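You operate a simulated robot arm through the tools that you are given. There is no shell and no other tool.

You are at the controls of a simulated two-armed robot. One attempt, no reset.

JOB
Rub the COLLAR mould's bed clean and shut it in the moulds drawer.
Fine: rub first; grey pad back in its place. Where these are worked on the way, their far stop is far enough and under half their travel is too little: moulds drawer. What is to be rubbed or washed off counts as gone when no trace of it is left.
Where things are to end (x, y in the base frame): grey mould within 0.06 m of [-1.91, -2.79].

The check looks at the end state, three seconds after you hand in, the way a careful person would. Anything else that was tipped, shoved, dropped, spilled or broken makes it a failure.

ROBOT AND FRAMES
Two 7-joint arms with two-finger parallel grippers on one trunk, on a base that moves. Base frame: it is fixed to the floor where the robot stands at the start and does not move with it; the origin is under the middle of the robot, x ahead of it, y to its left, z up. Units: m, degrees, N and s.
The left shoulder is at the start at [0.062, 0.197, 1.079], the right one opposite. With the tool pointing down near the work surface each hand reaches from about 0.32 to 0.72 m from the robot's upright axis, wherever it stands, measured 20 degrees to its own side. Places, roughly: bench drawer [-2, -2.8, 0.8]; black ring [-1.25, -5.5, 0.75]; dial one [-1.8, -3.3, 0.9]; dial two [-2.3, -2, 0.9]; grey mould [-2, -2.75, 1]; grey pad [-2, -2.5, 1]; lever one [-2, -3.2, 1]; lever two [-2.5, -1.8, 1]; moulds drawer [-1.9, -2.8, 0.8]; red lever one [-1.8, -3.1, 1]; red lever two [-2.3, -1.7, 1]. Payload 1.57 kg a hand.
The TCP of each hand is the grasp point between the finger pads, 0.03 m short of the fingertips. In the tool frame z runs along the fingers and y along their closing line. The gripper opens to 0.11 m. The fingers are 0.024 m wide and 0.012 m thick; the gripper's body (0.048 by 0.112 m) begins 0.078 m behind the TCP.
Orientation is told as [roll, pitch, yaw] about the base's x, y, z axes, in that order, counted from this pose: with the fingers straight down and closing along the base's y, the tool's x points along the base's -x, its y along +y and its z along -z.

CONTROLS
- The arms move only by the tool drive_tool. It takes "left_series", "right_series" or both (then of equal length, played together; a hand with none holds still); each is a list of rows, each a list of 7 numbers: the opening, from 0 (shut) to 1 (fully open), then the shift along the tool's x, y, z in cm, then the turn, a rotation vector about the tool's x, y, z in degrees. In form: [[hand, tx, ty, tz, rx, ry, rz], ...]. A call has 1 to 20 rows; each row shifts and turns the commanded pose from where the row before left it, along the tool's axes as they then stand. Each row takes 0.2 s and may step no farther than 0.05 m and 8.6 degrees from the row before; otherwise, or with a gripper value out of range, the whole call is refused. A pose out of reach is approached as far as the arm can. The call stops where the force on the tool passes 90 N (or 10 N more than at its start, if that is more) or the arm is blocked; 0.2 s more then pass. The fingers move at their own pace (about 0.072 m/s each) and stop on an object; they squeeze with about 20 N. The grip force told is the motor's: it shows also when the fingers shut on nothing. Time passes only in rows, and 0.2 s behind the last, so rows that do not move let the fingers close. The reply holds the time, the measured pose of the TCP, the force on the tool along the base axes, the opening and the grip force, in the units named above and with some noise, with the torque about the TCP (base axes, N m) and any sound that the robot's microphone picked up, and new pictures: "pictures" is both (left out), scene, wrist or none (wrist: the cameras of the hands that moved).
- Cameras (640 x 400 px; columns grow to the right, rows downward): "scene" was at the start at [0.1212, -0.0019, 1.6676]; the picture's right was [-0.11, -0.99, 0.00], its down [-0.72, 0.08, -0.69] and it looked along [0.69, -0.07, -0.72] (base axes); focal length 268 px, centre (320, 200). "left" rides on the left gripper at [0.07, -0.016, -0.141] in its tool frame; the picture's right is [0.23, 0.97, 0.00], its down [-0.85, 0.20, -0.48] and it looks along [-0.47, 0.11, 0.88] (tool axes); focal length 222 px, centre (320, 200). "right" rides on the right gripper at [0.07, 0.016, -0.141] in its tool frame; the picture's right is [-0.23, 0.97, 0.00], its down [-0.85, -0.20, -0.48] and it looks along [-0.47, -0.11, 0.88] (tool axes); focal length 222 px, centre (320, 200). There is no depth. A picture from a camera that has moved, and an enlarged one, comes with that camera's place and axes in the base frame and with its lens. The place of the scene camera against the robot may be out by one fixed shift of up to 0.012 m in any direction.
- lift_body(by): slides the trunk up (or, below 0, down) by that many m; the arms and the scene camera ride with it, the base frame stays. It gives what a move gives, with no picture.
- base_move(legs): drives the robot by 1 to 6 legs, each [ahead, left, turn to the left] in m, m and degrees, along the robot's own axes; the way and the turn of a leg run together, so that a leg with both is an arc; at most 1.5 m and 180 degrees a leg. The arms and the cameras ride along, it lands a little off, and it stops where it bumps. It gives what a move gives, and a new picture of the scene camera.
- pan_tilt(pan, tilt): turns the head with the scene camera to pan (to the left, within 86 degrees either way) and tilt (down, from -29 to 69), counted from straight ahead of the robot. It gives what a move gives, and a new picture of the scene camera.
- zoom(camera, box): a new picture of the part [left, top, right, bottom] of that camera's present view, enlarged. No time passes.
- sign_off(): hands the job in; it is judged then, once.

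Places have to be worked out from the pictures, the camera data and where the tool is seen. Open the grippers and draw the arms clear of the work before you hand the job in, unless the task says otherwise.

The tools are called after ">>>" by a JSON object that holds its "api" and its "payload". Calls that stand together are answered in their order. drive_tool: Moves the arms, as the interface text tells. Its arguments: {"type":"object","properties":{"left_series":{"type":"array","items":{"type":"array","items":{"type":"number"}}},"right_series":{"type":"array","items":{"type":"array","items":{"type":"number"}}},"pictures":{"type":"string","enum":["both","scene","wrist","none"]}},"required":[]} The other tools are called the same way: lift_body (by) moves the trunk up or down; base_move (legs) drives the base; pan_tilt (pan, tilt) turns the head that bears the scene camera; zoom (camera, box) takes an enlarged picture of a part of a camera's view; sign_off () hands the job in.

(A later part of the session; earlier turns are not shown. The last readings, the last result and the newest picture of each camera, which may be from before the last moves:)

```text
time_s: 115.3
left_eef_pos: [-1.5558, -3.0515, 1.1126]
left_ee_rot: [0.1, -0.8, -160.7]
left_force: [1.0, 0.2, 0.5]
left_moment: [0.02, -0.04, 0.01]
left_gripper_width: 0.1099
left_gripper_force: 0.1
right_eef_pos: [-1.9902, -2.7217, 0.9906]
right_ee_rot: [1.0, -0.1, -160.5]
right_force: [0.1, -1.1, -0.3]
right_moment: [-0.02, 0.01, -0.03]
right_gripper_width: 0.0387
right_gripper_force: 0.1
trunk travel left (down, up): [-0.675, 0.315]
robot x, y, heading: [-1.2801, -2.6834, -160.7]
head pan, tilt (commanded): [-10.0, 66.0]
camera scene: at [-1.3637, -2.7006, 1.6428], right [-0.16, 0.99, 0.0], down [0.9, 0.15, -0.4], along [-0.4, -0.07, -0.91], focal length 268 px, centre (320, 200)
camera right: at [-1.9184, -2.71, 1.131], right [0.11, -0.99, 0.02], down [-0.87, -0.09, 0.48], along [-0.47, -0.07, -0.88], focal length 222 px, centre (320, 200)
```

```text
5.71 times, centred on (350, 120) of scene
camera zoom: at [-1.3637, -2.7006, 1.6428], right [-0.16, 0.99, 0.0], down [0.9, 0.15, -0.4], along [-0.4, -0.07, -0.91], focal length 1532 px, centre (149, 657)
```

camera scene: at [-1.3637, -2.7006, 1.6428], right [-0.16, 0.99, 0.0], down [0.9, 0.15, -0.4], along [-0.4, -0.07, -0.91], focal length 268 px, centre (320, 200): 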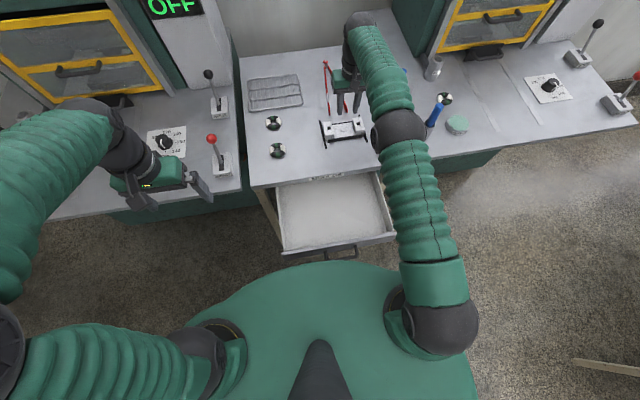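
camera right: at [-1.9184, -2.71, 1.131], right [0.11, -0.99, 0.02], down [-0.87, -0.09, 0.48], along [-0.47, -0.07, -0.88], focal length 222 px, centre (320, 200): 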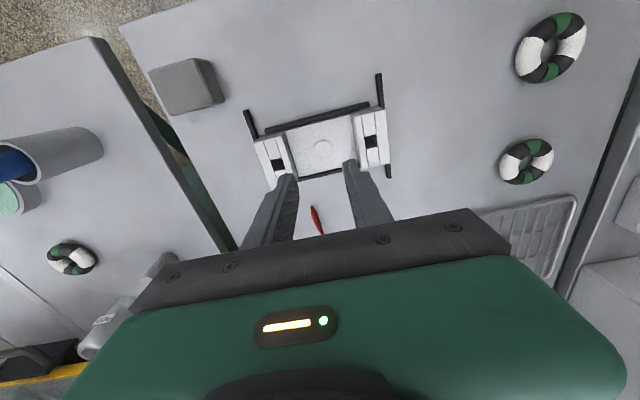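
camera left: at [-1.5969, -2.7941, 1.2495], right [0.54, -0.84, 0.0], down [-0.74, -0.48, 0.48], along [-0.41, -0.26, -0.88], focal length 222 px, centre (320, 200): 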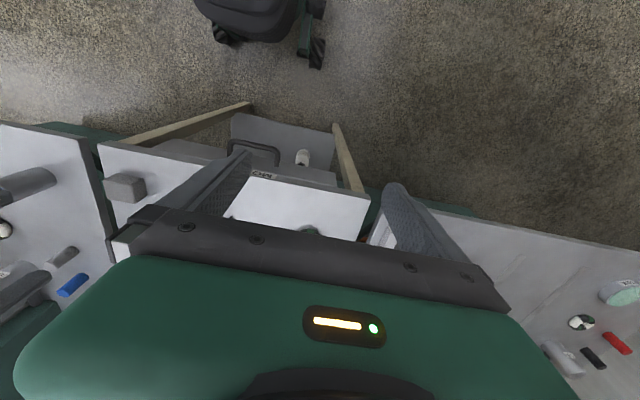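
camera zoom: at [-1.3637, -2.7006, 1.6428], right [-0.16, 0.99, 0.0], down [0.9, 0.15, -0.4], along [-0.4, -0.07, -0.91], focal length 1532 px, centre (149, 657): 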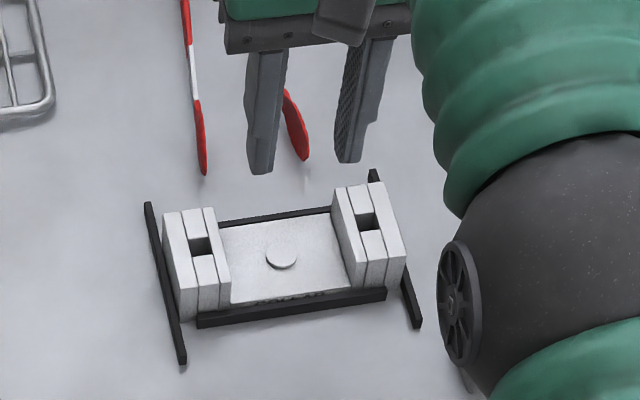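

The wrist view shows the bed centre ~3 mm off the TCP. I'll level the hand, shift (+0.3, +0.35 cm), narrow the fingers to ~3 cm and descend to just above block height to check.

>>> {"api": "drive_tool", "payload": {"right_series": [[0.28, 0.3, 0.35, 0, 1.0, 0, 0], [0.28, 0, 0, 2, 0, 0, 0], [0.28, 0, 0, 2, 0, 0, 0], [0.28, 0, 0, 0, 0, 0, 0]], "pictures": "wrist"}}

>>> {"api": "zoom", "payload": {"camera": "right", "box": [220, 80, 420, 205]}}

>>> {"api": "zoom", "payload": {"camera": "scene", "box": [300, 85, 400, 155]}}

```text
time_s: 116.3
left_eef_pos: [-1.5543, -3.0503, 1.1134]
left_ee_rot: [0.2, -0.7, -160.7]
left_force: [0.3, -0.7, 0.5]
left_moment: [-0.02, 0.04, 0.01]
left_gripper_width: 0.11
left_gripper_force: 0.1
right_eef_pos: [-1.9851, -2.7242, 0.9506]
right_ee_rot: [0.0, -0.4, -160.5]
right_force: [0.5, 0.5, 1.2]
right_moment: [0.02, -0.01, -0.05]
right_gripper_width: 0.031
right_gripper_force: 0.0
trunk travel left (down, up): [-0.675, 0.315]
robot x, y, heading: [-1.2808, -2.6857, -160.1]
head pan, tilt (commanded): [-10.0, 66.0]
camera right: at [-1.9127, -2.7141, 1.091], right [0.11, -0.99, 0.0], down [-0.87, -0.1, 0.48], along [-0.48, -0.05, -0.88], focal length 222 px, centre (320, 200)
```

right: 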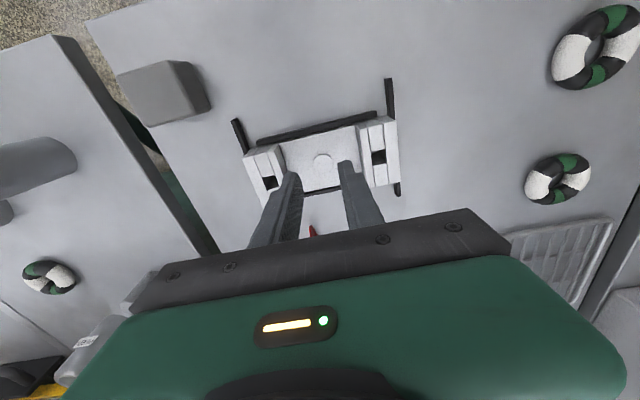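

```text
3.20 times, centred on (320, 142) of right
camera zoom: at [-1.9127, -2.7141, 1.091], right [0.11, -0.99, 0.0], down [-0.87, -0.1, 0.48], along [-0.48, -0.05, -0.88], focal length 711 px, centre (320, 384)
```

zoom: 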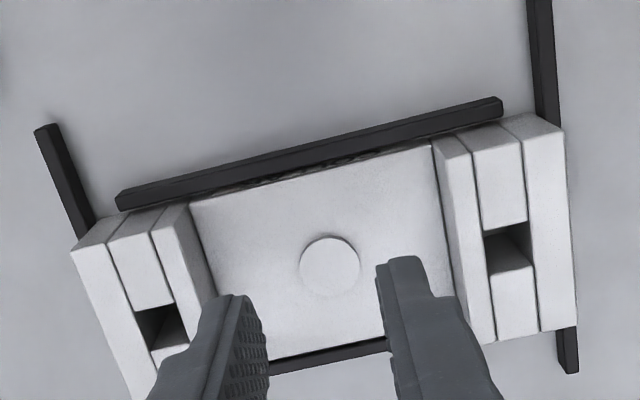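

```text
5.71 times, centred on (350, 120) of scene
camera zoom: at [-1.3632, -2.7004, 1.6429], right [-0.16, 0.99, 0.0], down [0.9, 0.15, -0.4], along [-0.4, -0.07, -0.91], focal length 1532 px, centre (149, 657)
```

zoom: 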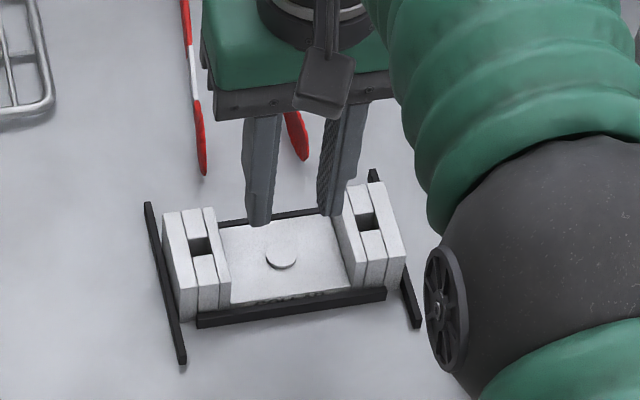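

Centre is within 2–3 mm. I'll correct (y +0.25 cm) and descend 3.8 cm between the blocks, stopping just above the bed.

>>> {"api": "drive_tool", "payload": {"right_series": [[0.28, -0.1, 0.25, 1.2, 0, 0, 0], [0.28, 0, 0, 1.2, 0, 0, 0], [0.28, 0, 0, 1.0, 0, 0, 0], [0.28, 0, 0, 0.4, 0, 0, 0], [0.28, 0, 0, 0, 0, 0, 0]], "pictures": "wrist"}}

>>> {"api": "zoom", "payload": {"camera": "right", "box": [220, 100, 420, 225]}}

>>> {"api": "zoom", "payload": {"camera": "scene", "box": [300, 85, 400, 155]}}

```text
time_s: 117.5
left_eef_pos: [-1.5549, -3.0513, 1.1133]
left_ee_rot: [0.2, -0.9, -160.7]
left_force: [-0.3, -0.5, 0.5]
left_moment: [-0.01, -0.02, 0.02]
left_gripper_width: 0.1103
left_gripper_force: 0.0
right_eef_pos: [-1.9854, -2.726, 0.9118]
right_ee_rot: [0.1, -0.2, -160.5]
right_force: [-0.2, -0.1, -0.3]
right_moment: [0.0, -0.04, -0.01]
right_gripper_width: 0.0307
right_gripper_force: 0.0
trunk travel left (down, up): [-0.675, 0.315]
robot x, y, heading: [-1.2776, -2.6845, -160.5]
head pan, tilt (commanded): [-10.0, 66.0]
camera right: at [-1.9135, -2.7172, 1.0533], right [0.11, -0.99, 0.0], down [-0.87, -0.1, 0.48], along [-0.48, -0.05, -0.88], focal length 222 px, centre (320, 200)
```

right: 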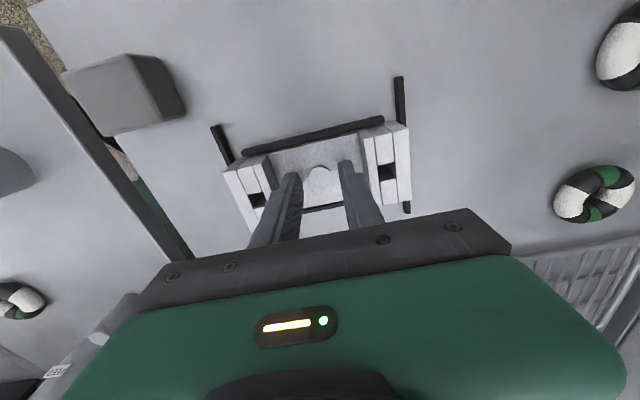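

```text
3.20 times, centred on (320, 162) of right
camera zoom: at [-1.9135, -2.7172, 1.0533], right [0.11, -0.99, 0.0], down [-0.87, -0.1, 0.48], along [-0.48, -0.05, -0.88], focal length 711 px, centre (320, 320)
```

zoom: 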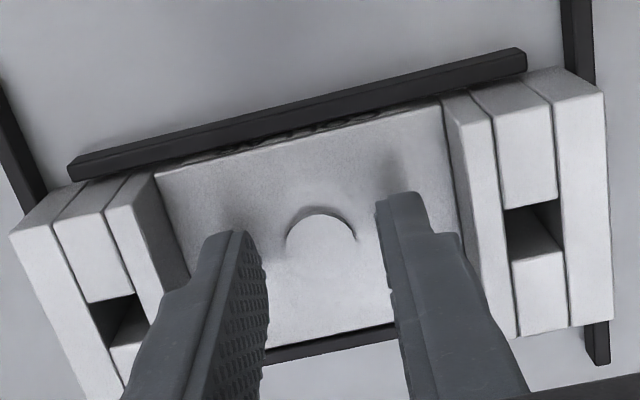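

```text
5.71 times, centred on (350, 120) of scene
camera zoom: at [-1.3635, -2.7006, 1.6429], right [-0.16, 0.99, 0.0], down [0.9, 0.15, -0.4], along [-0.4, -0.07, -0.91], focal length 1532 px, centre (149, 657)
```

zoom: 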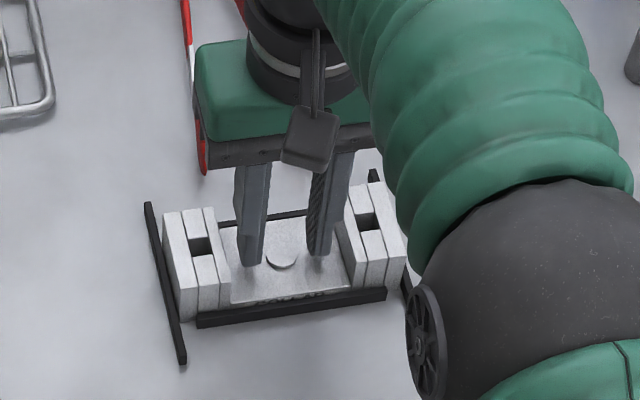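

The fingers are between the blocks, straddling the boss just above the bed. I'll open them outward against the blocks' inner faces and read the force.

>>> {"api": "drive_tool", "payload": {"right_series": [[0.9, 0, 0, 0, 0, 0, 0], [0.9, 0, 0, 0, 0, 0, 0], [0.9, 0, 0, 0, 0, 0, 0]], "pictures": "wrist"}}

>>> {"api": "zoom", "payload": {"camera": "right", "box": [220, 100, 420, 225]}}

```text
time_s: 118.3
left_eef_pos: [-1.5543, -3.0503, 1.1133]
left_ee_rot: [0.1, -0.9, -160.6]
left_force: [0.8, 0.5, 0.2]
left_moment: [0.03, 0.0, 0.0]
left_gripper_width: 0.1101
left_gripper_force: 0.1
right_eef_pos: [-1.9863, -2.7258, 0.9116]
right_ee_rot: [0.0, -0.2, -160.6]
right_force: [-0.3, 0.0, 0.3]
right_moment: [0.03, 0.01, 0.1]
right_gripper_width: 0.0535
right_gripper_force: 0.1
trunk travel left (down, up): [-0.675, 0.315]
robot x, y, heading: [-1.2806, -2.6842, -160.6]
head pan, tilt (commanded): [-10.0, 66.0]
camera right: at [-1.9138, -2.7171, 1.0532], right [0.11, -0.99, 0.0], down [-0.87, -0.1, 0.48], along [-0.48, -0.05, -0.88], focal length 222 px, centre (320, 200)
```

right: 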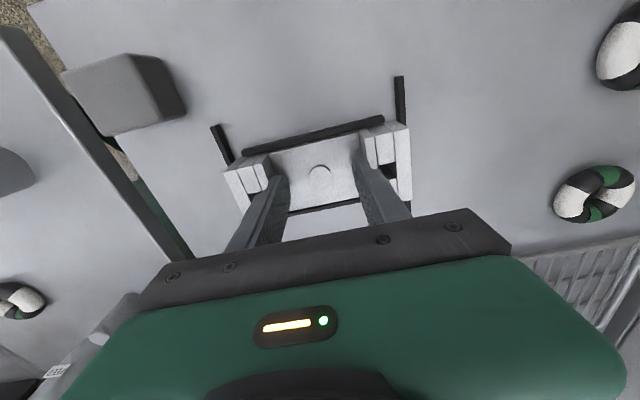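

```text
3.20 times, centred on (320, 162) of right
camera zoom: at [-1.9138, -2.7171, 1.0532], right [0.11, -0.99, 0.0], down [-0.87, -0.1, 0.48], along [-0.48, -0.05, -0.88], focal length 711 px, centre (320, 320)
```

zoom: 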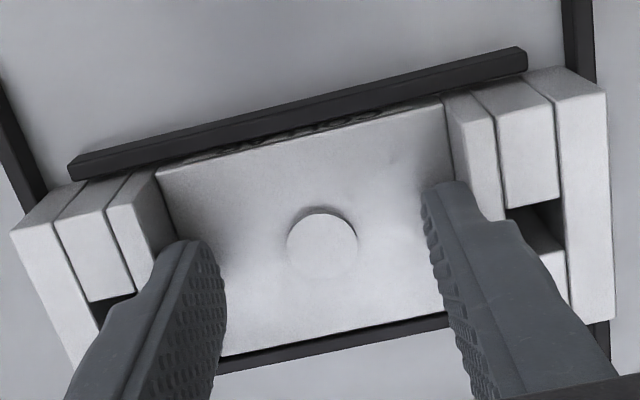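

The fingers stopped at 5.35 cm against the inner faces, so they press outward. I'll try lifting 1 cm slowly.

>>> {"api": "drive_tool", "payload": {"right_series": [[0.9, 0, 0, -0.3, 0, 0, 0], [0.9, 0, 0, -0.3, 0, 0, 0], [0.9, 0, 0, -0.4, 0, 0, 0], [0.9, 0, 0, 0, 0, 0, 0]]}}

>>> {"api": "zoom", "payload": {"camera": "right", "box": [220, 100, 420, 225]}}

>>> {"api": "zoom", "payload": {"camera": "scene", "box": [300, 85, 400, 155]}}

```text
time_s: 119.3
left_eef_pos: [-1.5564, -3.0508, 1.1124]
left_ee_rot: [0.2, -0.7, -160.7]
left_force: [0.4, 0.1, 0.1]
left_moment: [-0.01, -0.01, -0.01]
left_gripper_width: 0.11
left_gripper_force: 0.1
right_eef_pos: [-1.9859, -2.7262, 0.9217]
right_ee_rot: [0.0, -0.2, -160.5]
right_force: [0.0, 0.3, -4.0]
right_moment: [-0.02, 0.01, 0.0]
right_gripper_width: 0.0535
right_gripper_force: 0.1
trunk travel left (down, up): [-0.675, 0.315]
robot x, y, heading: [-1.2791, -2.6891, -160.6]
head pan, tilt (commanded): [-10.0, 66.0]
camera scene: at [-1.3653, -2.7008, 1.6427], right [-0.16, 0.99, 0.0], down [0.9, 0.15, -0.4], along [-0.4, -0.07, -0.91], focal length 268 px, centre (320, 200)
camera right: at [-1.9145, -2.7174, 1.0621], right [0.11, -0.99, 0.0], down [-0.87, -0.1, 0.48], along [-0.48, -0.05, -0.88], focal length 222 px, centre (320, 200)
```

scene: 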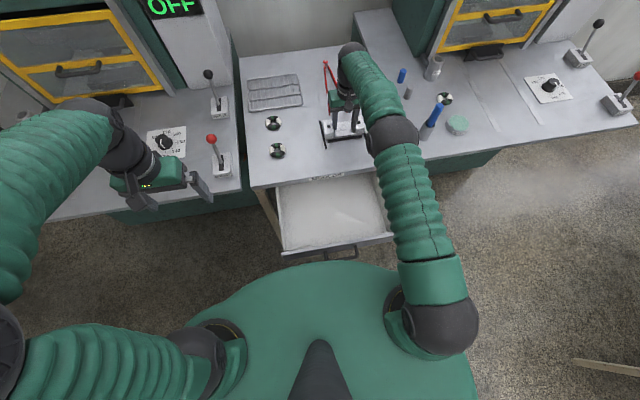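
right: 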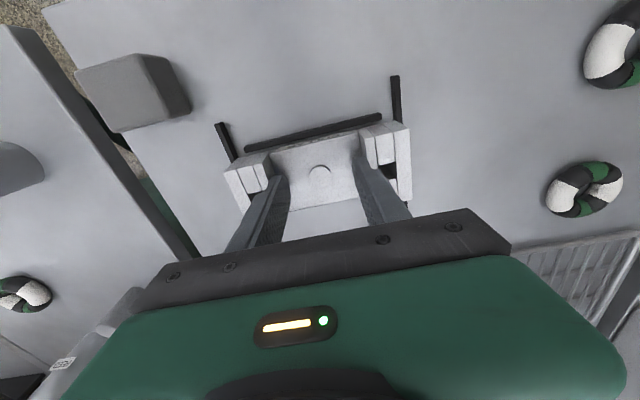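

```text
3.20 times, centred on (320, 162) of right
camera zoom: at [-1.9145, -2.7174, 1.0621], right [0.11, -0.99, 0.0], down [-0.87, -0.1, 0.48], along [-0.48, -0.05, -0.88], focal length 711 px, centre (320, 320)
```

zoom: 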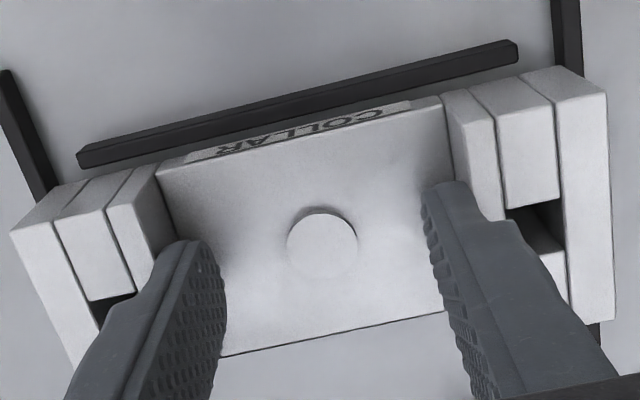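

```text
5.71 times, centred on (350, 120) of scene
camera zoom: at [-1.3653, -2.7008, 1.6427], right [-0.16, 0.99, 0.0], down [0.9, 0.15, -0.4], along [-0.4, -0.07, -0.91], focal length 1532 px, centre (149, 657)
```

zoom: 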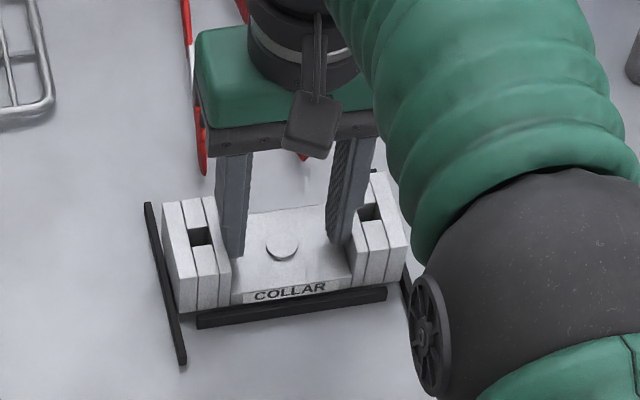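

It works: the mould rises with the hand, weight about 4 N, and the COLLAR label on its front face is visible. I'll lift it another 7 cm gently.

>>> {"api": "drive_tool", "payload": {"right_series": [[0.9, 0, 0, -1, 0, 0, 0], [0.9, 0, 0, -1.5, 0, 0, 0], [0.9, 0, 0, -1.5, 0, 0, 0], [0.9, 0, 0, -1.5, 0, 0, 0], [0.9, 0, 0, -1.5, 0, 0, 0], [0.9, 0, 0, 0, 0, 0, 0]]}}

>>> {"api": "zoom", "payload": {"camera": "scene", "box": [300, 75, 400, 145]}}

```text
time_s: 120.7
left_eef_pos: [-1.5554, -3.0503, 1.1122]
left_ee_rot: [0.1, -0.8, -160.6]
left_force: [-0.7, -0.3, 0.2]
left_moment: [0.01, 0.02, -0.02]
left_gripper_width: 0.1101
left_gripper_force: 0.0
right_eef_pos: [-1.9867, -2.7241, 0.9913]
right_ee_rot: [0.0, -0.2, -160.5]
right_force: [0.1, 0.2, -5.6]
right_moment: [0.02, -0.03, 0.01]
right_gripper_width: 0.0534
right_gripper_force: 0.0
trunk travel left (down, up): [-0.675, 0.315]
robot x, y, heading: [-1.2819, -2.6831, -160.4]
head pan, tilt (commanded): [-10.0, 66.0]
camera scene: at [-1.3651, -2.7008, 1.6427], right [-0.16, 0.99, 0.0], down [0.9, 0.15, -0.4], along [-0.4, -0.07, -0.91], focal length 268 px, centre (320, 200)
camera right: at [-1.9144, -2.7167, 1.1331], right [0.11, -0.99, 0.0], down [-0.87, -0.1, 0.48], along [-0.48, -0.05, -0.88], focal length 222 px, centre (320, 200)
```

scene: 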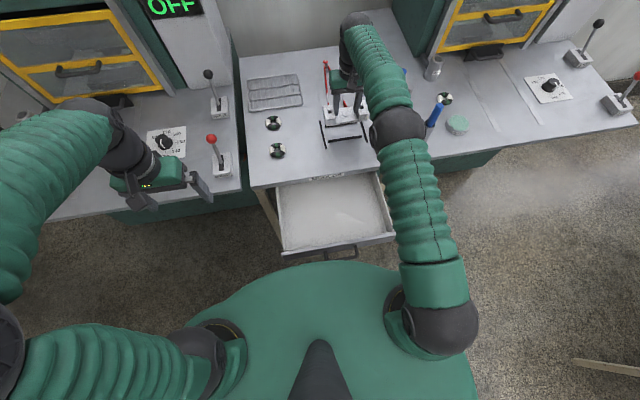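
right: 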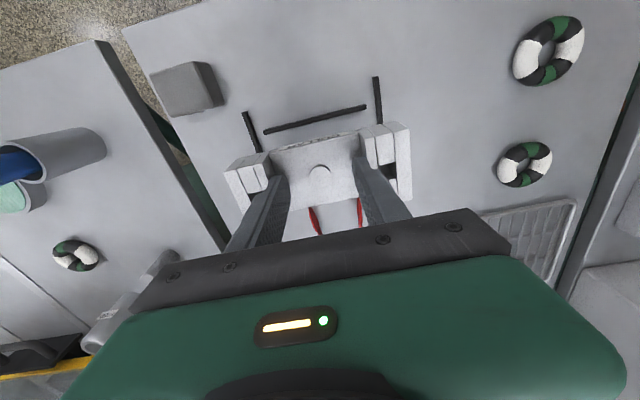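

```text
5.71 times, centred on (350, 110) of scene
camera zoom: at [-1.3651, -2.7008, 1.6427], right [-0.16, 0.99, 0.0], down [0.9, 0.15, -0.4], along [-0.4, -0.07, -0.91], focal length 1532 px, centre (149, 714)
```

zoom: 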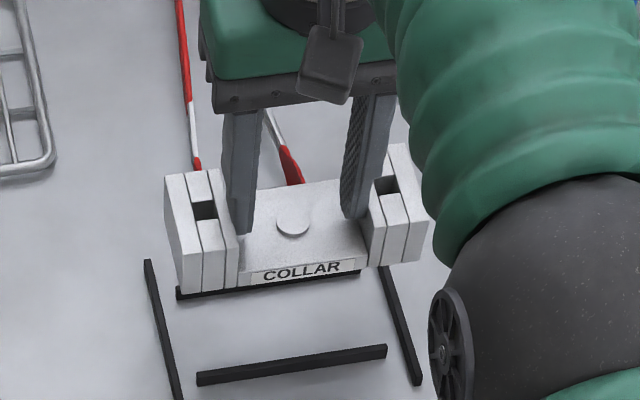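

The mould is up, the fixed nest remains on the bench. I'll bring the hand 13 cm toward the robot and 8.5 cm left, then back the base to bring it over the open drawer.

>>> {"api": "drive_tool", "payload": {"right_series": [[0.9, 1.0, 0.7, 0, 0, 0, 0], [0.9, 2.0, 1.3, 0, 0, 0, 0], [0.9, 2.5, 1.6, 0, 0, 0, 0], [0.9, 2.5, 1.6, 0, 0, 0, 0], [0.9, 2.5, 1.6, 0, 0, 0, 0], [0.9, 1.7, 1.2, 0, 0, 0, 0], [0.9, 0.8, 0.5, 0, 0, 0, 0], [0.9, 0, 0, 0, 0, 0, 0]]}}

>>> {"api": "base_move", "payload": {"legs": [[-0.155, 0, 0]]}}

>>> {"api": "zoom", "payload": {"camera": "scene", "box": [240, 80, 440, 205]}}

>>> {"api": "zoom", "payload": {"camera": "right", "box": [0, 0, 640, 400]}}

```text
time_s: 122.5
left_eef_pos: [-1.5557, -3.0516, 1.1137]
left_ee_rot: [0.2, -0.7, -160.8]
left_force: [-0.5, 0.2, 0.8]
left_moment: [0.02, 0.0, 0.03]
left_gripper_width: 0.1101
left_gripper_force: 0.1
right_eef_pos: [-1.8352, -2.7635, 0.9903]
right_ee_rot: [0.0, -0.2, -160.5]
right_force: [0.3, 0.5, -4.1]
right_moment: [-0.02, -0.02, 0.02]
right_gripper_width: 0.0536
right_gripper_force: 0.1
trunk travel left (down, up): [-0.675, 0.315]
robot x, y, heading: [-1.2807, -2.6873, -160.5]
head pan, tilt (commanded): [-10.0, 66.0]
camera scene: at [-1.364, -2.7011, 1.6428], right [-0.16, 0.99, 0.0], down [0.9, 0.15, -0.4], along [-0.4, -0.07, -0.91], focal length 268 px, centre (320, 200)
camera right: at [-1.7619, -2.7544, 1.1319], right [0.11, -0.99, 0.0], down [-0.87, -0.1, 0.48], along [-0.48, -0.05, -0.88], focal length 222 px, centre (320, 200)
```

scene: 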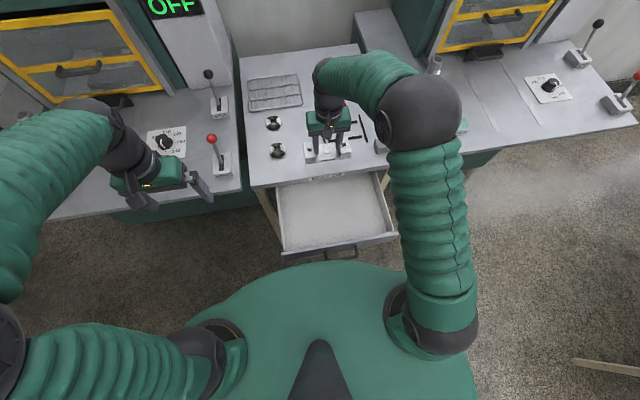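
right: 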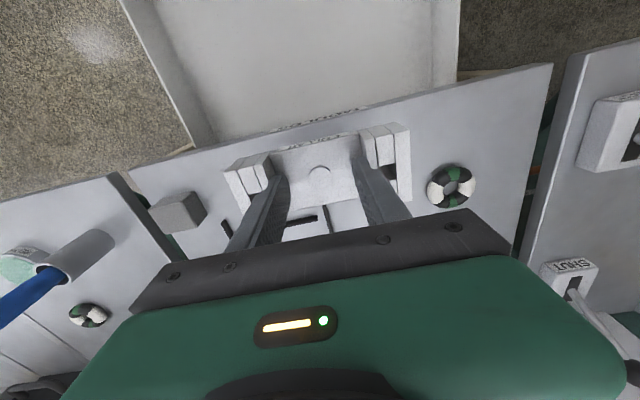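

```text
time_s: 123.9
left_eef_pos: [-1.4144, -3.0015, 1.1111]
left_ee_rot: [0.2, -0.7, -160.7]
left_force: [-0.2, 0.8, -0.2]
left_moment: [0.03, -0.01, 0.01]
left_gripper_width: 0.11
left_gripper_force: 0.1
right_eef_pos: [-1.6931, -2.7111, 0.9899]
right_ee_rot: [0.0, 0.0, -160.6]
right_force: [-0.1, -0.1, -4.5]
right_moment: [-0.01, -0.02, 0.0]
right_gripper_width: 0.0536
right_gripper_force: 0.0
trunk travel left (down, up): [-0.675, 0.315]
robot x, y, heading: [-1.1334, -2.6332, -160.8]
head pan, tilt (commanded): [-10.0, 66.0]
camera scene: at [-1.2239, -2.6515, 1.6425], right [-0.16, 0.99, 0.0], down [0.9, 0.15, -0.4], along [-0.4, -0.06, -0.92], focal length 268 px, centre (320, 200)
```

scene: 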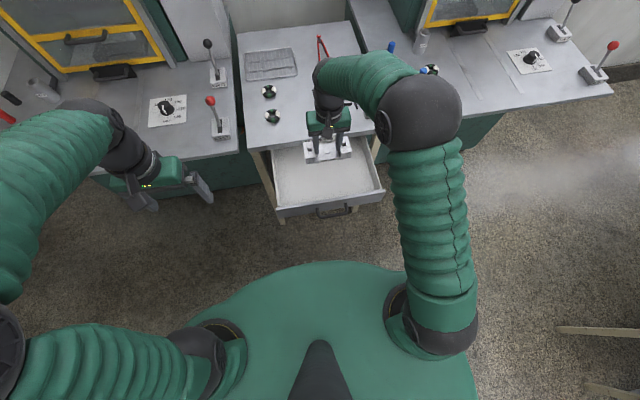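

```text
3.20 times, centred on (340, 142) of scene
camera zoom: at [-1.2239, -2.6515, 1.6425], right [-0.16, 0.99, 0.0], down [0.9, 0.15, -0.4], along [-0.4, -0.06, -0.92], focal length 858 px, centre (256, 384)
```

zoom: 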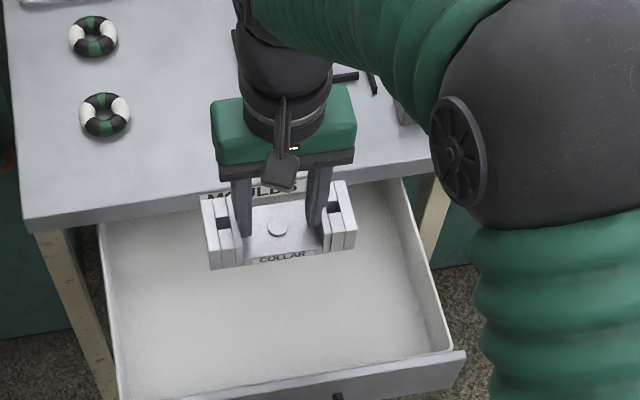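

```text
1.00 times, centred on (320, 200) of right (not enlarged: the box is as wide or as high as the picture)
camera zoom: at [-1.6207, -2.7037, 1.1308], right [0.11, -0.99, 0.0], down [-0.87, -0.1, 0.48], along [-0.48, -0.05, -0.88], focal length 222 px, centre (320, 200)
```

zoom: 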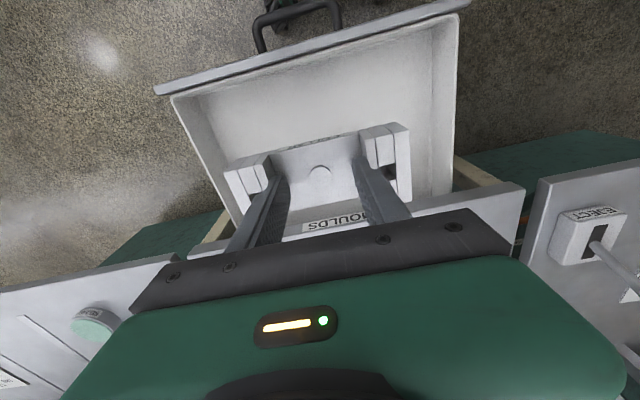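

The mould hangs over the open drawer, about 7 mm from the spot that will give (-1.91, -2.79) once shut. I'll lower the trunk by 0.12 m first, then look before the final lowering.

>>> {"api": "lift_body", "payload": {"by": -0.12}}

>>> {"api": "drive_tool", "payload": {"right_series": [[0.9, 0.5, 0, 0, 0, 0, 0], [0.9, 0, 0, 0, 0, 0, 0]]}}

>>> {"api": "zoom", "payload": {"camera": "right", "box": [140, 0, 500, 225]}}

>>> {"api": "zoom", "payload": {"camera": "scene", "box": [240, 100, 440, 225]}}

```text
time_s: 125.4
left_eef_pos: [-1.4099, -2.9987, 0.9932]
left_ee_rot: [0.2, -0.8, -160.9]
left_force: [-0.2, -0.4, -0.4]
left_moment: [-0.01, -0.01, 0.02]
left_gripper_width: 0.1099
left_gripper_force: 0.1
right_eef_pos: [-1.6883, -2.7108, 0.8727]
right_ee_rot: [-0.1, -0.3, -160.7]
right_force: [0.6, -1.2, -4.2]
right_moment: [0.01, -0.01, -0.02]
right_gripper_width: 0.0535
right_gripper_force: 0.0
trunk travel left (down, up): [-0.555, 0.435]
robot x, y, heading: [-1.1376, -2.637, -160.6]
head pan, tilt (commanded): [-10.0, 66.0]
```

```text
time_s: 126.0
left_eef_pos: [-1.4097, -2.9985, 0.994]
left_ee_rot: [0.2, -0.9, -160.7]
left_force: [-0.2, -0.5, 0.2]
left_moment: [-0.02, 0.01, 0.0]
left_gripper_width: 0.1098
left_gripper_force: 0.0
right_eef_pos: [-1.6844, -2.7091, 0.8716]
right_ee_rot: [0.0, -0.3, -160.6]
right_force: [0.2, 0.4, -4.9]
right_moment: [0.0, -0.03, 0.02]
right_gripper_width: 0.0536
right_gripper_force: 0.1
trunk travel left (down, up): [-0.555, 0.435]
robot x, y, heading: [-1.1371, -2.6361, -160.9]
head pan, tilt (commanded): [-10.0, 66.0]
camera scene: at [-1.2198, -2.65, 1.5228], right [-0.16, 0.99, 0.0], down [0.9, 0.15, -0.4], along [-0.4, -0.07, -0.91], focal length 268 px, centre (320, 200)
camera right: at [-1.6119, -2.7005, 1.0129], right [0.11, -0.99, 0.0], down [-0.87, -0.09, 0.48], along [-0.48, -0.05, -0.88], focal length 222 px, centre (320, 200)
```

scene: 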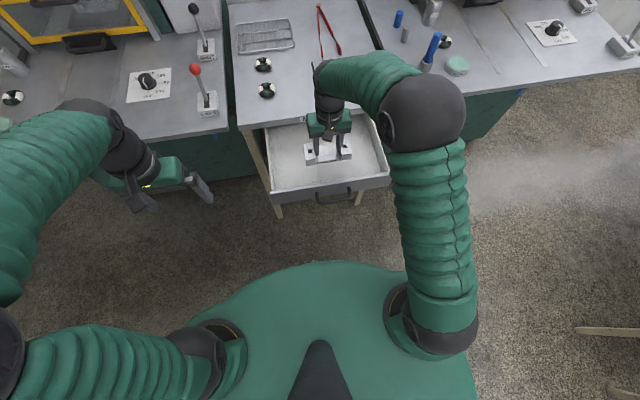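
right: 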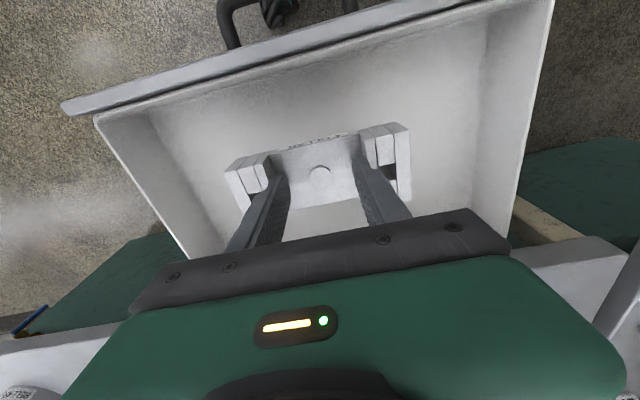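

```text
1.78 times, centred on (320, 112) of right
camera zoom: at [-1.6119, -2.7005, 1.0129], right [0.11, -0.99, 0.0], down [-0.87, -0.09, 0.48], along [-0.48, -0.05, -0.88], focal length 395 px, centre (320, 356)
```

zoom: 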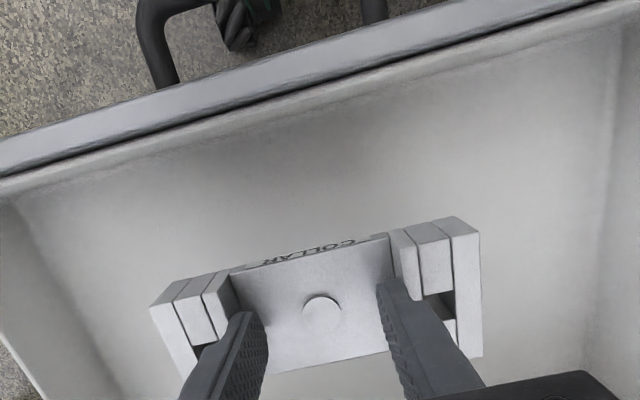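

```text
3.20 times, centred on (340, 162) of scene
camera zoom: at [-1.2198, -2.65, 1.5228], right [-0.16, 0.99, 0.0], down [0.9, 0.15, -0.4], along [-0.4, -0.07, -0.91], focal length 858 px, centre (256, 320)
```

zoom: 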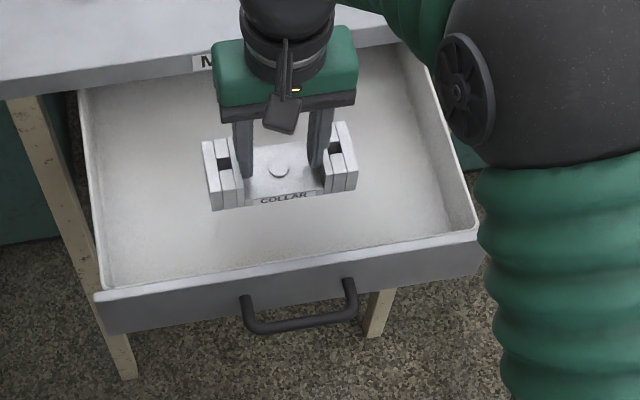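

The mould is centred over the drawer cavity (expected shut position ≈ (-1.909, -2.789)). I'll lower 4.5 cm, then feel for the drawer floor in small steps.

>>> {"api": "drive_tool", "payload": {"right_series": [[0.9, 0, 0, 1.2, 0, 0, 0], [0.9, 0, 0, 1.2, 0, 0, 0], [0.9, 0, 0, 1.2, 0, 0, 0], [0.9, 0, 0, 0.9, 0, 0, 0], [0.9, 0, 0, 0, 0, 0, 0]], "pictures": "wrist"}}

>>> {"api": "zoom", "payload": {"camera": "scene", "box": [240, 100, 440, 225]}}

```text
time_s: 127.2
left_eef_pos: [-1.4093, -2.9994, 0.9945]
left_ee_rot: [0.2, -0.9, -160.7]
left_force: [0.2, -0.3, -0.5]
left_moment: [-0.02, 0.01, 0.05]
left_gripper_width: 0.1103
left_gripper_force: 0.1
right_eef_pos: [-1.6849, -2.7102, 0.8268]
right_ee_rot: [0.0, -0.3, -160.6]
right_force: [-0.4, 0.3, -4.8]
right_moment: [-0.01, 0.01, -0.03]
right_gripper_width: 0.0535
right_gripper_force: 0.0
trunk travel left (down, up): [-0.555, 0.435]
robot x, y, heading: [-1.1374, -2.6363, -160.6]
head pan, tilt (commanded): [-10.0, 66.0]
camera right: at [-1.6118, -2.7004, 0.9673], right [0.11, -0.99, 0.0], down [-0.87, -0.09, 0.48], along [-0.48, -0.05, -0.88], focal length 222 px, centre (320, 200)
```

right: 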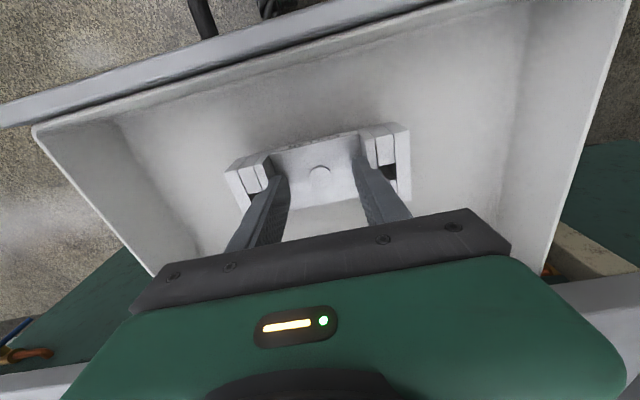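

```text
3.20 times, centred on (340, 162) of scene
camera zoom: at [-1.2195, -2.6499, 1.5228], right [-0.16, 0.99, 0.0], down [0.9, 0.15, -0.4], along [-0.4, -0.07, -0.91], focal length 858 px, centre (256, 320)
```

zoom: 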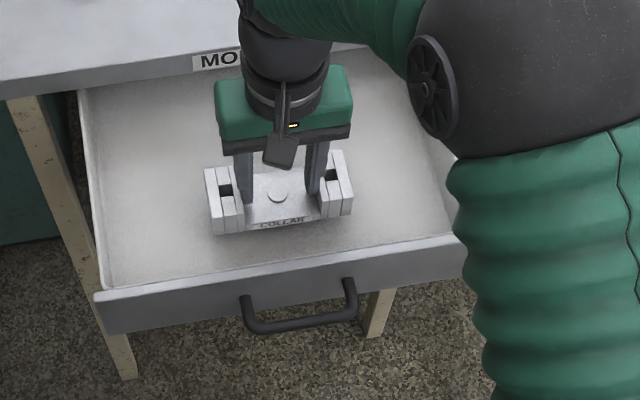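

Still hanging free (4.8 N). I continue in small steps to find the floor.

>>> {"api": "drive_tool", "payload": {"right_series": [[0.9, 0, 0, 0.4, 0, 0, 0], [0.9, 0, 0, 0.4, 0, 0, 0], [0.9, 0, 0, 0.3, 0, 0, 0], [0.9, 0, 0, 0, 0, 0, 0]], "pictures": "none"}}

>>> {"api": "drive_tool", "payload": {"right_series": [[0.9, 0, 0, 0.3, 0, 0, 0], [0.9, 0, 0, 0.2, 0, 0, 0], [0.9, 0, 0, 0, 0, 0, 0]], "pictures": "none"}}

```text
time_s: 128.2
left_eef_pos: [-1.4098, -2.999, 0.9933]
left_ee_rot: [0.2, -0.9, -160.8]
left_force: [0.0, 0.4, -0.4]
left_moment: [0.01, -0.02, 0.0]
left_gripper_width: 0.11
left_gripper_force: 0.1
right_eef_pos: [-1.6848, -2.7089, 0.815]
right_ee_rot: [0.0, -0.3, -160.6]
right_force: [-0.6, 0.0, -4.0]
right_moment: [0.0, 0.0, 0.03]
right_gripper_width: 0.0533
right_gripper_force: 0.1
trunk travel left (down, up): [-0.555, 0.435]
robot x, y, heading: [-1.1364, -2.638, -161.1]
head pan, tilt (commanded): [-10.0, 66.0]
```

```text
time_s: 129.0
left_eef_pos: [-1.4096, -3.0003, 0.9935]
left_ee_rot: [0.2, -1.0, -160.8]
left_force: [-0.7, -0.3, 0.5]
left_moment: [0.02, -0.04, 0.02]
left_gripper_width: 0.1102
left_gripper_force: 0.0
right_eef_pos: [-1.6836, -2.7091, 0.8107]
right_ee_rot: [-0.1, -0.3, -160.6]
right_force: [-0.8, 0.3, -4.8]
right_moment: [0.01, 0.0, -0.01]
right_gripper_width: 0.0538
right_gripper_force: 0.1
trunk travel left (down, up): [-0.555, 0.435]
robot x, y, heading: [-1.1331, -2.6385, -160.4]
head pan, tilt (commanded): [-10.0, 66.0]
```

>>> {"api": "drive_tool", "payload": {"right_series": [[0.9, 0, 0, 0.3, 0, 0, 0], [0.9, 0, 0, 0.2, 0, 0, 0], [0.9, 0, 0, 0, 0, 0, 0]], "pictures": "none"}}

>>> {"api": "zoom", "payload": {"camera": "scene", "box": [280, 130, 380, 192]}}

```text
time_s: 129.8
left_eef_pos: [-1.4107, -3.0001, 0.9933]
left_ee_rot: [0.2, -1.0, -160.8]
left_force: [-0.1, 0.6, 0.3]
left_moment: [0.0, 0.0, -0.04]
left_gripper_width: 0.1099
left_gripper_force: 0.0
right_eef_pos: [-1.6866, -2.7104, 0.8057]
right_ee_rot: [0.0, -0.3, -160.6]
right_force: [0.9, -0.1, -4.7]
right_moment: [-0.04, 0.01, -0.02]
right_gripper_width: 0.0536
right_gripper_force: 0.0
trunk travel left (down, up): [-0.555, 0.435]
robot x, y, heading: [-1.1337, -2.6346, -160.4]
head pan, tilt (commanded): [-10.0, 66.0]
```

```text
6.40 times, centred on (330, 161) of scene
camera zoom: at [-1.2197, -2.65, 1.5228], right [-0.16, 0.99, 0.0], down [0.9, 0.15, -0.4], along [-0.4, -0.07, -0.91], focal length 1716 px, centre (256, 450)
```

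zoom: 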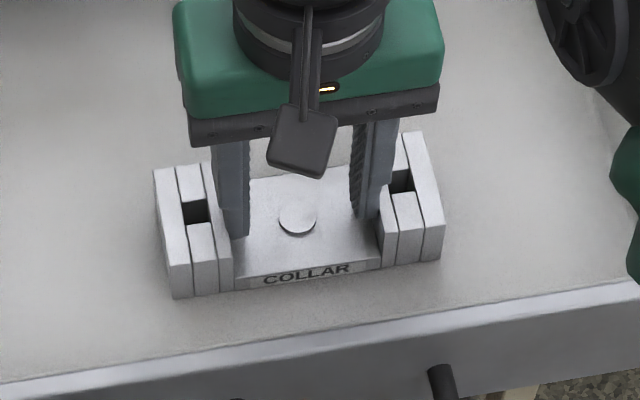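

Very close to the floor now but still carrying the full weight. I go on in 2–3 mm steps.

>>> {"api": "drive_tool", "payload": {"right_series": [[0.9, 0, 0, 0.2, 0, 0, 0], [0.9, 0, 0, 0.2, 0, 0, 0], [0.9, 0, 0, 0, 0, 0, 0]], "pictures": "none"}}

>>> {"api": "drive_tool", "payload": {"right_series": [[0.9, 0, 0, 0.2, 0, 0, 0], [0.9, 0, 0, 0.2, 0, 0, 0], [0.9, 0, 0, 0, 0, 0, 0]], "pictures": "none"}}

```text
time_s: 130.6
left_eef_pos: [-1.4086, -3.0001, 0.9949]
left_ee_rot: [0.1, -1.0, -160.8]
left_force: [0.1, -0.2, 0.4]
left_moment: [0.01, -0.02, -0.04]
left_gripper_width: 0.11
left_gripper_force: 0.1
right_eef_pos: [-1.6841, -2.709, 0.8048]
right_ee_rot: [0.0, -0.8, -160.6]
right_force: [-1.4, 2.0, 25.1]
right_moment: [-0.02, 0.04, 0.06]
right_gripper_width: 0.0537
right_gripper_force: 0.1
trunk travel left (down, up): [-0.555, 0.435]
robot x, y, heading: [-1.1391, -2.6311, -160.5]
head pan, tilt (commanded): [-10.0, 66.0]
```

```text
time_s: 131.4
left_eef_pos: [-1.4066, -2.9988, 0.9955]
left_ee_rot: [0.1, -1.1, -160.8]
left_force: [0.2, -0.6, 0.5]
left_moment: [-0.01, 0.03, -0.02]
left_gripper_width: 0.1103
left_gripper_force: 0.1
right_eef_pos: [-1.682, -2.7084, 0.8012]
right_ee_rot: [0.1, -0.7, -160.6]
right_force: [-1.3, 2.7, 39.6]
right_moment: [-0.01, 0.03, -0.02]
right_gripper_width: 0.0536
right_gripper_force: 0.1
trunk travel left (down, up): [-0.555, 0.435]
robot x, y, heading: [-1.137, -2.6355, -160.8]
head pan, tilt (commanded): [-10.0, 66.0]
```

The mould rests on the drawer floor (contact force rose). I ease up 6 mm, bring the fingers inward to release, and lift out.

>>> {"api": "drive_tool", "payload": {"right_series": [[0.9, 0, 0, -0.3, 0, 0, 0], [0.9, 0, 0, -0.3, 0, 0, 0], [0.3, 0, 0, 0, 0, 0, 0], [0.3, 0, 0, 0, 0, 0, 0], [0.3, 0, 0, 0, 0, 0, 0]], "pictures": "wrist"}}

>>> {"api": "zoom", "payload": {"camera": "right", "box": [220, 100, 420, 225]}}

>>> {"api": "zoom", "payload": {"camera": "scene", "box": [280, 130, 380, 192]}}

```text
time_s: 132.6
left_eef_pos: [-1.4094, -2.9999, 0.9943]
left_ee_rot: [0.2, -0.8, -160.9]
left_force: [0.9, -0.9, 0.8]
left_moment: [-0.04, 0.0, 0.02]
left_gripper_width: 0.1099
left_gripper_force: 0.1
right_eef_pos: [-1.6846, -2.7094, 0.8041]
right_ee_rot: [0.1, -0.3, -160.6]
right_force: [-0.8, 0.2, -0.9]
right_moment: [0.0, 0.02, 0.02]
right_gripper_width: 0.0331
right_gripper_force: 0.0
trunk travel left (down, up): [-0.555, 0.435]
robot x, y, heading: [-1.1391, -2.6358, -160.4]
head pan, tilt (commanded): [-10.0, 66.0]
camera right: at [-1.6121, -2.7008, 0.9444], right [0.11, -0.99, 0.0], down [-0.87, -0.09, 0.48], along [-0.48, -0.05, -0.88], focal length 222 px, centre (320, 200)
```

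right: 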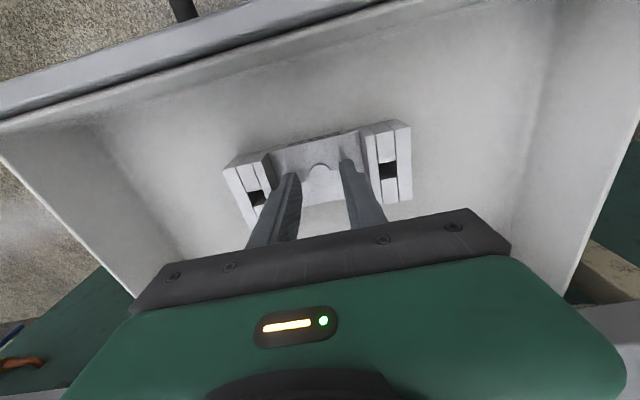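

```text
3.20 times, centred on (320, 162) of right
camera zoom: at [-1.6121, -2.7008, 0.9444], right [0.11, -0.99, 0.0], down [-0.87, -0.09, 0.48], along [-0.48, -0.05, -0.88], focal length 711 px, centre (320, 320)
```

zoom: 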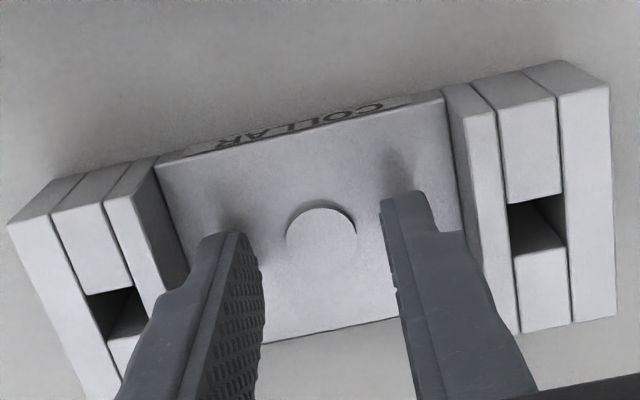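

```text
6.40 times, centred on (330, 161) of scene
camera zoom: at [-1.2194, -2.6501, 1.5228], right [-0.16, 0.99, 0.0], down [0.9, 0.15, -0.4], along [-0.4, -0.07, -0.91], focal length 1716 px, centre (256, 450)
```

zoom: 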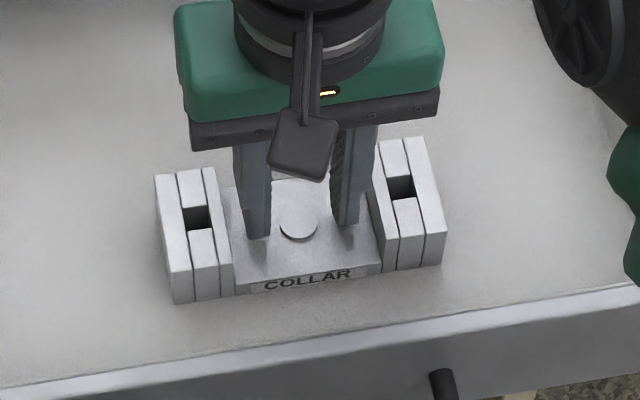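

The mould sits flat in the drawer, released. I lift the hand straight out (12 cm) and close the fingers.

>>> {"api": "drive_tool", "payload": {"right_series": [[0.3, 0, 0, -2, 0, 0, 0], [0.3, 0, 0, -3, 0, 0, 0], [0.3, 0, 0, -4, 0, 0, 0], [0.1, 0, 0, -4, 0, 0, 0], [0.0, 0, 0, 0, 0, 0, 0]]}}

>>> {"api": "zoom", "payload": {"camera": "right", "box": [140, 0, 500, 225]}}

>>> {"api": "zoom", "payload": {"camera": "scene", "box": [240, 100, 440, 225]}}

```text
time_s: 133.8
left_eef_pos: [-1.4102, -2.9998, 0.9936]
left_ee_rot: [0.2, -0.8, -160.8]
left_force: [-0.3, 0.5, -0.2]
left_moment: [0.01, 0.01, -0.01]
left_gripper_width: 0.1097
left_gripper_force: 0.0
right_eef_pos: [-1.6858, -2.7087, 0.934]
right_ee_rot: [0.0, -0.3, -160.7]
right_force: [-0.6, 0.1, -0.3]
right_moment: [0.03, 0.02, -0.01]
right_gripper_width: 0.0
right_gripper_force: 19.7
trunk travel left (down, up): [-0.555, 0.435]
robot x, y, heading: [-1.1375, -2.6377, -160.5]
head pan, tilt (commanded): [-10.0, 66.0]
camera scene: at [-1.2193, -2.6499, 1.5228], right [-0.16, 0.99, 0.0], down [0.9, 0.15, -0.4], along [-0.4, -0.07, -0.91], focal length 268 px, centre (320, 200)
camera right: at [-1.6118, -2.7, 1.0747], right [0.11, -0.99, 0.0], down [-0.87, -0.09, 0.48], along [-0.48, -0.05, -0.88], focal length 222 px, centre (320, 200)
```

scene: 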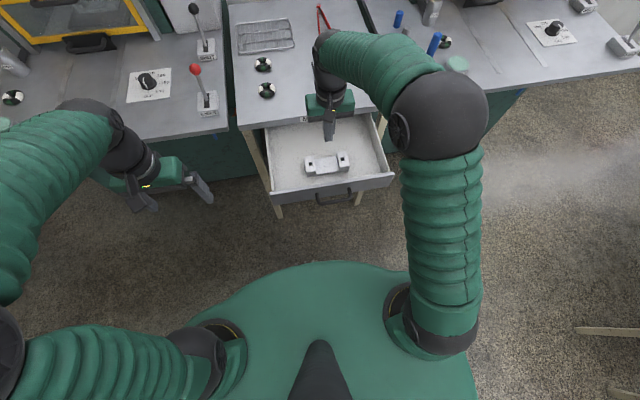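
right: 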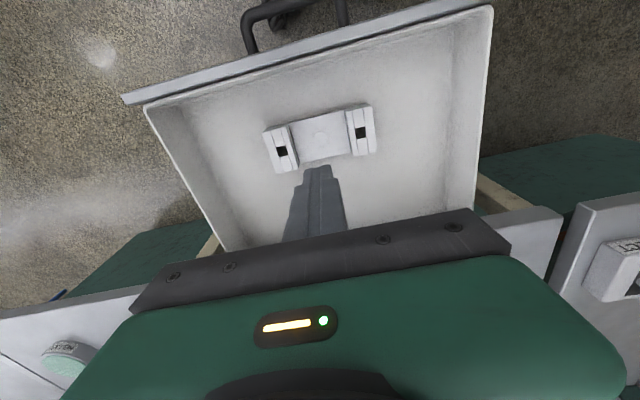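

```text
1.78 times, centred on (320, 112) of right
camera zoom: at [-1.6118, -2.7, 1.0747], right [0.11, -0.99, 0.0], down [-0.87, -0.09, 0.48], along [-0.48, -0.05, -0.88], focal length 395 px, centre (320, 356)
```

zoom: 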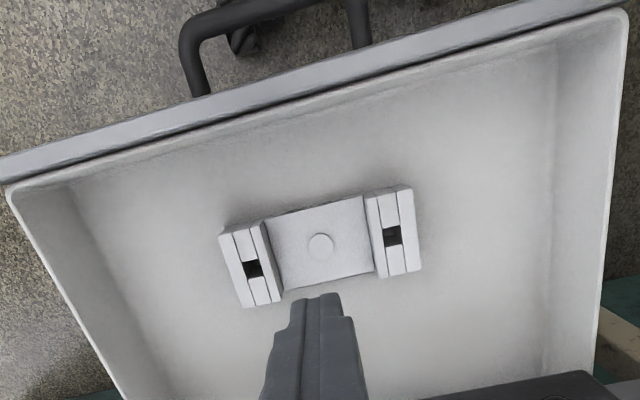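

```text
3.20 times, centred on (340, 162) of scene
camera zoom: at [-1.2193, -2.6499, 1.5228], right [-0.16, 0.99, 0.0], down [0.9, 0.15, -0.4], along [-0.4, -0.07, -0.91], focal length 858 px, centre (256, 320)
```

zoom: 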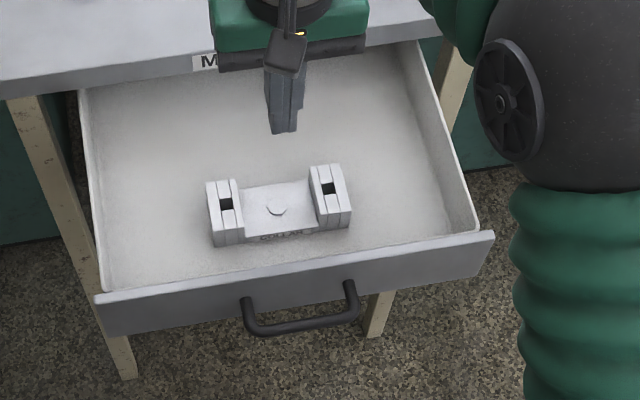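

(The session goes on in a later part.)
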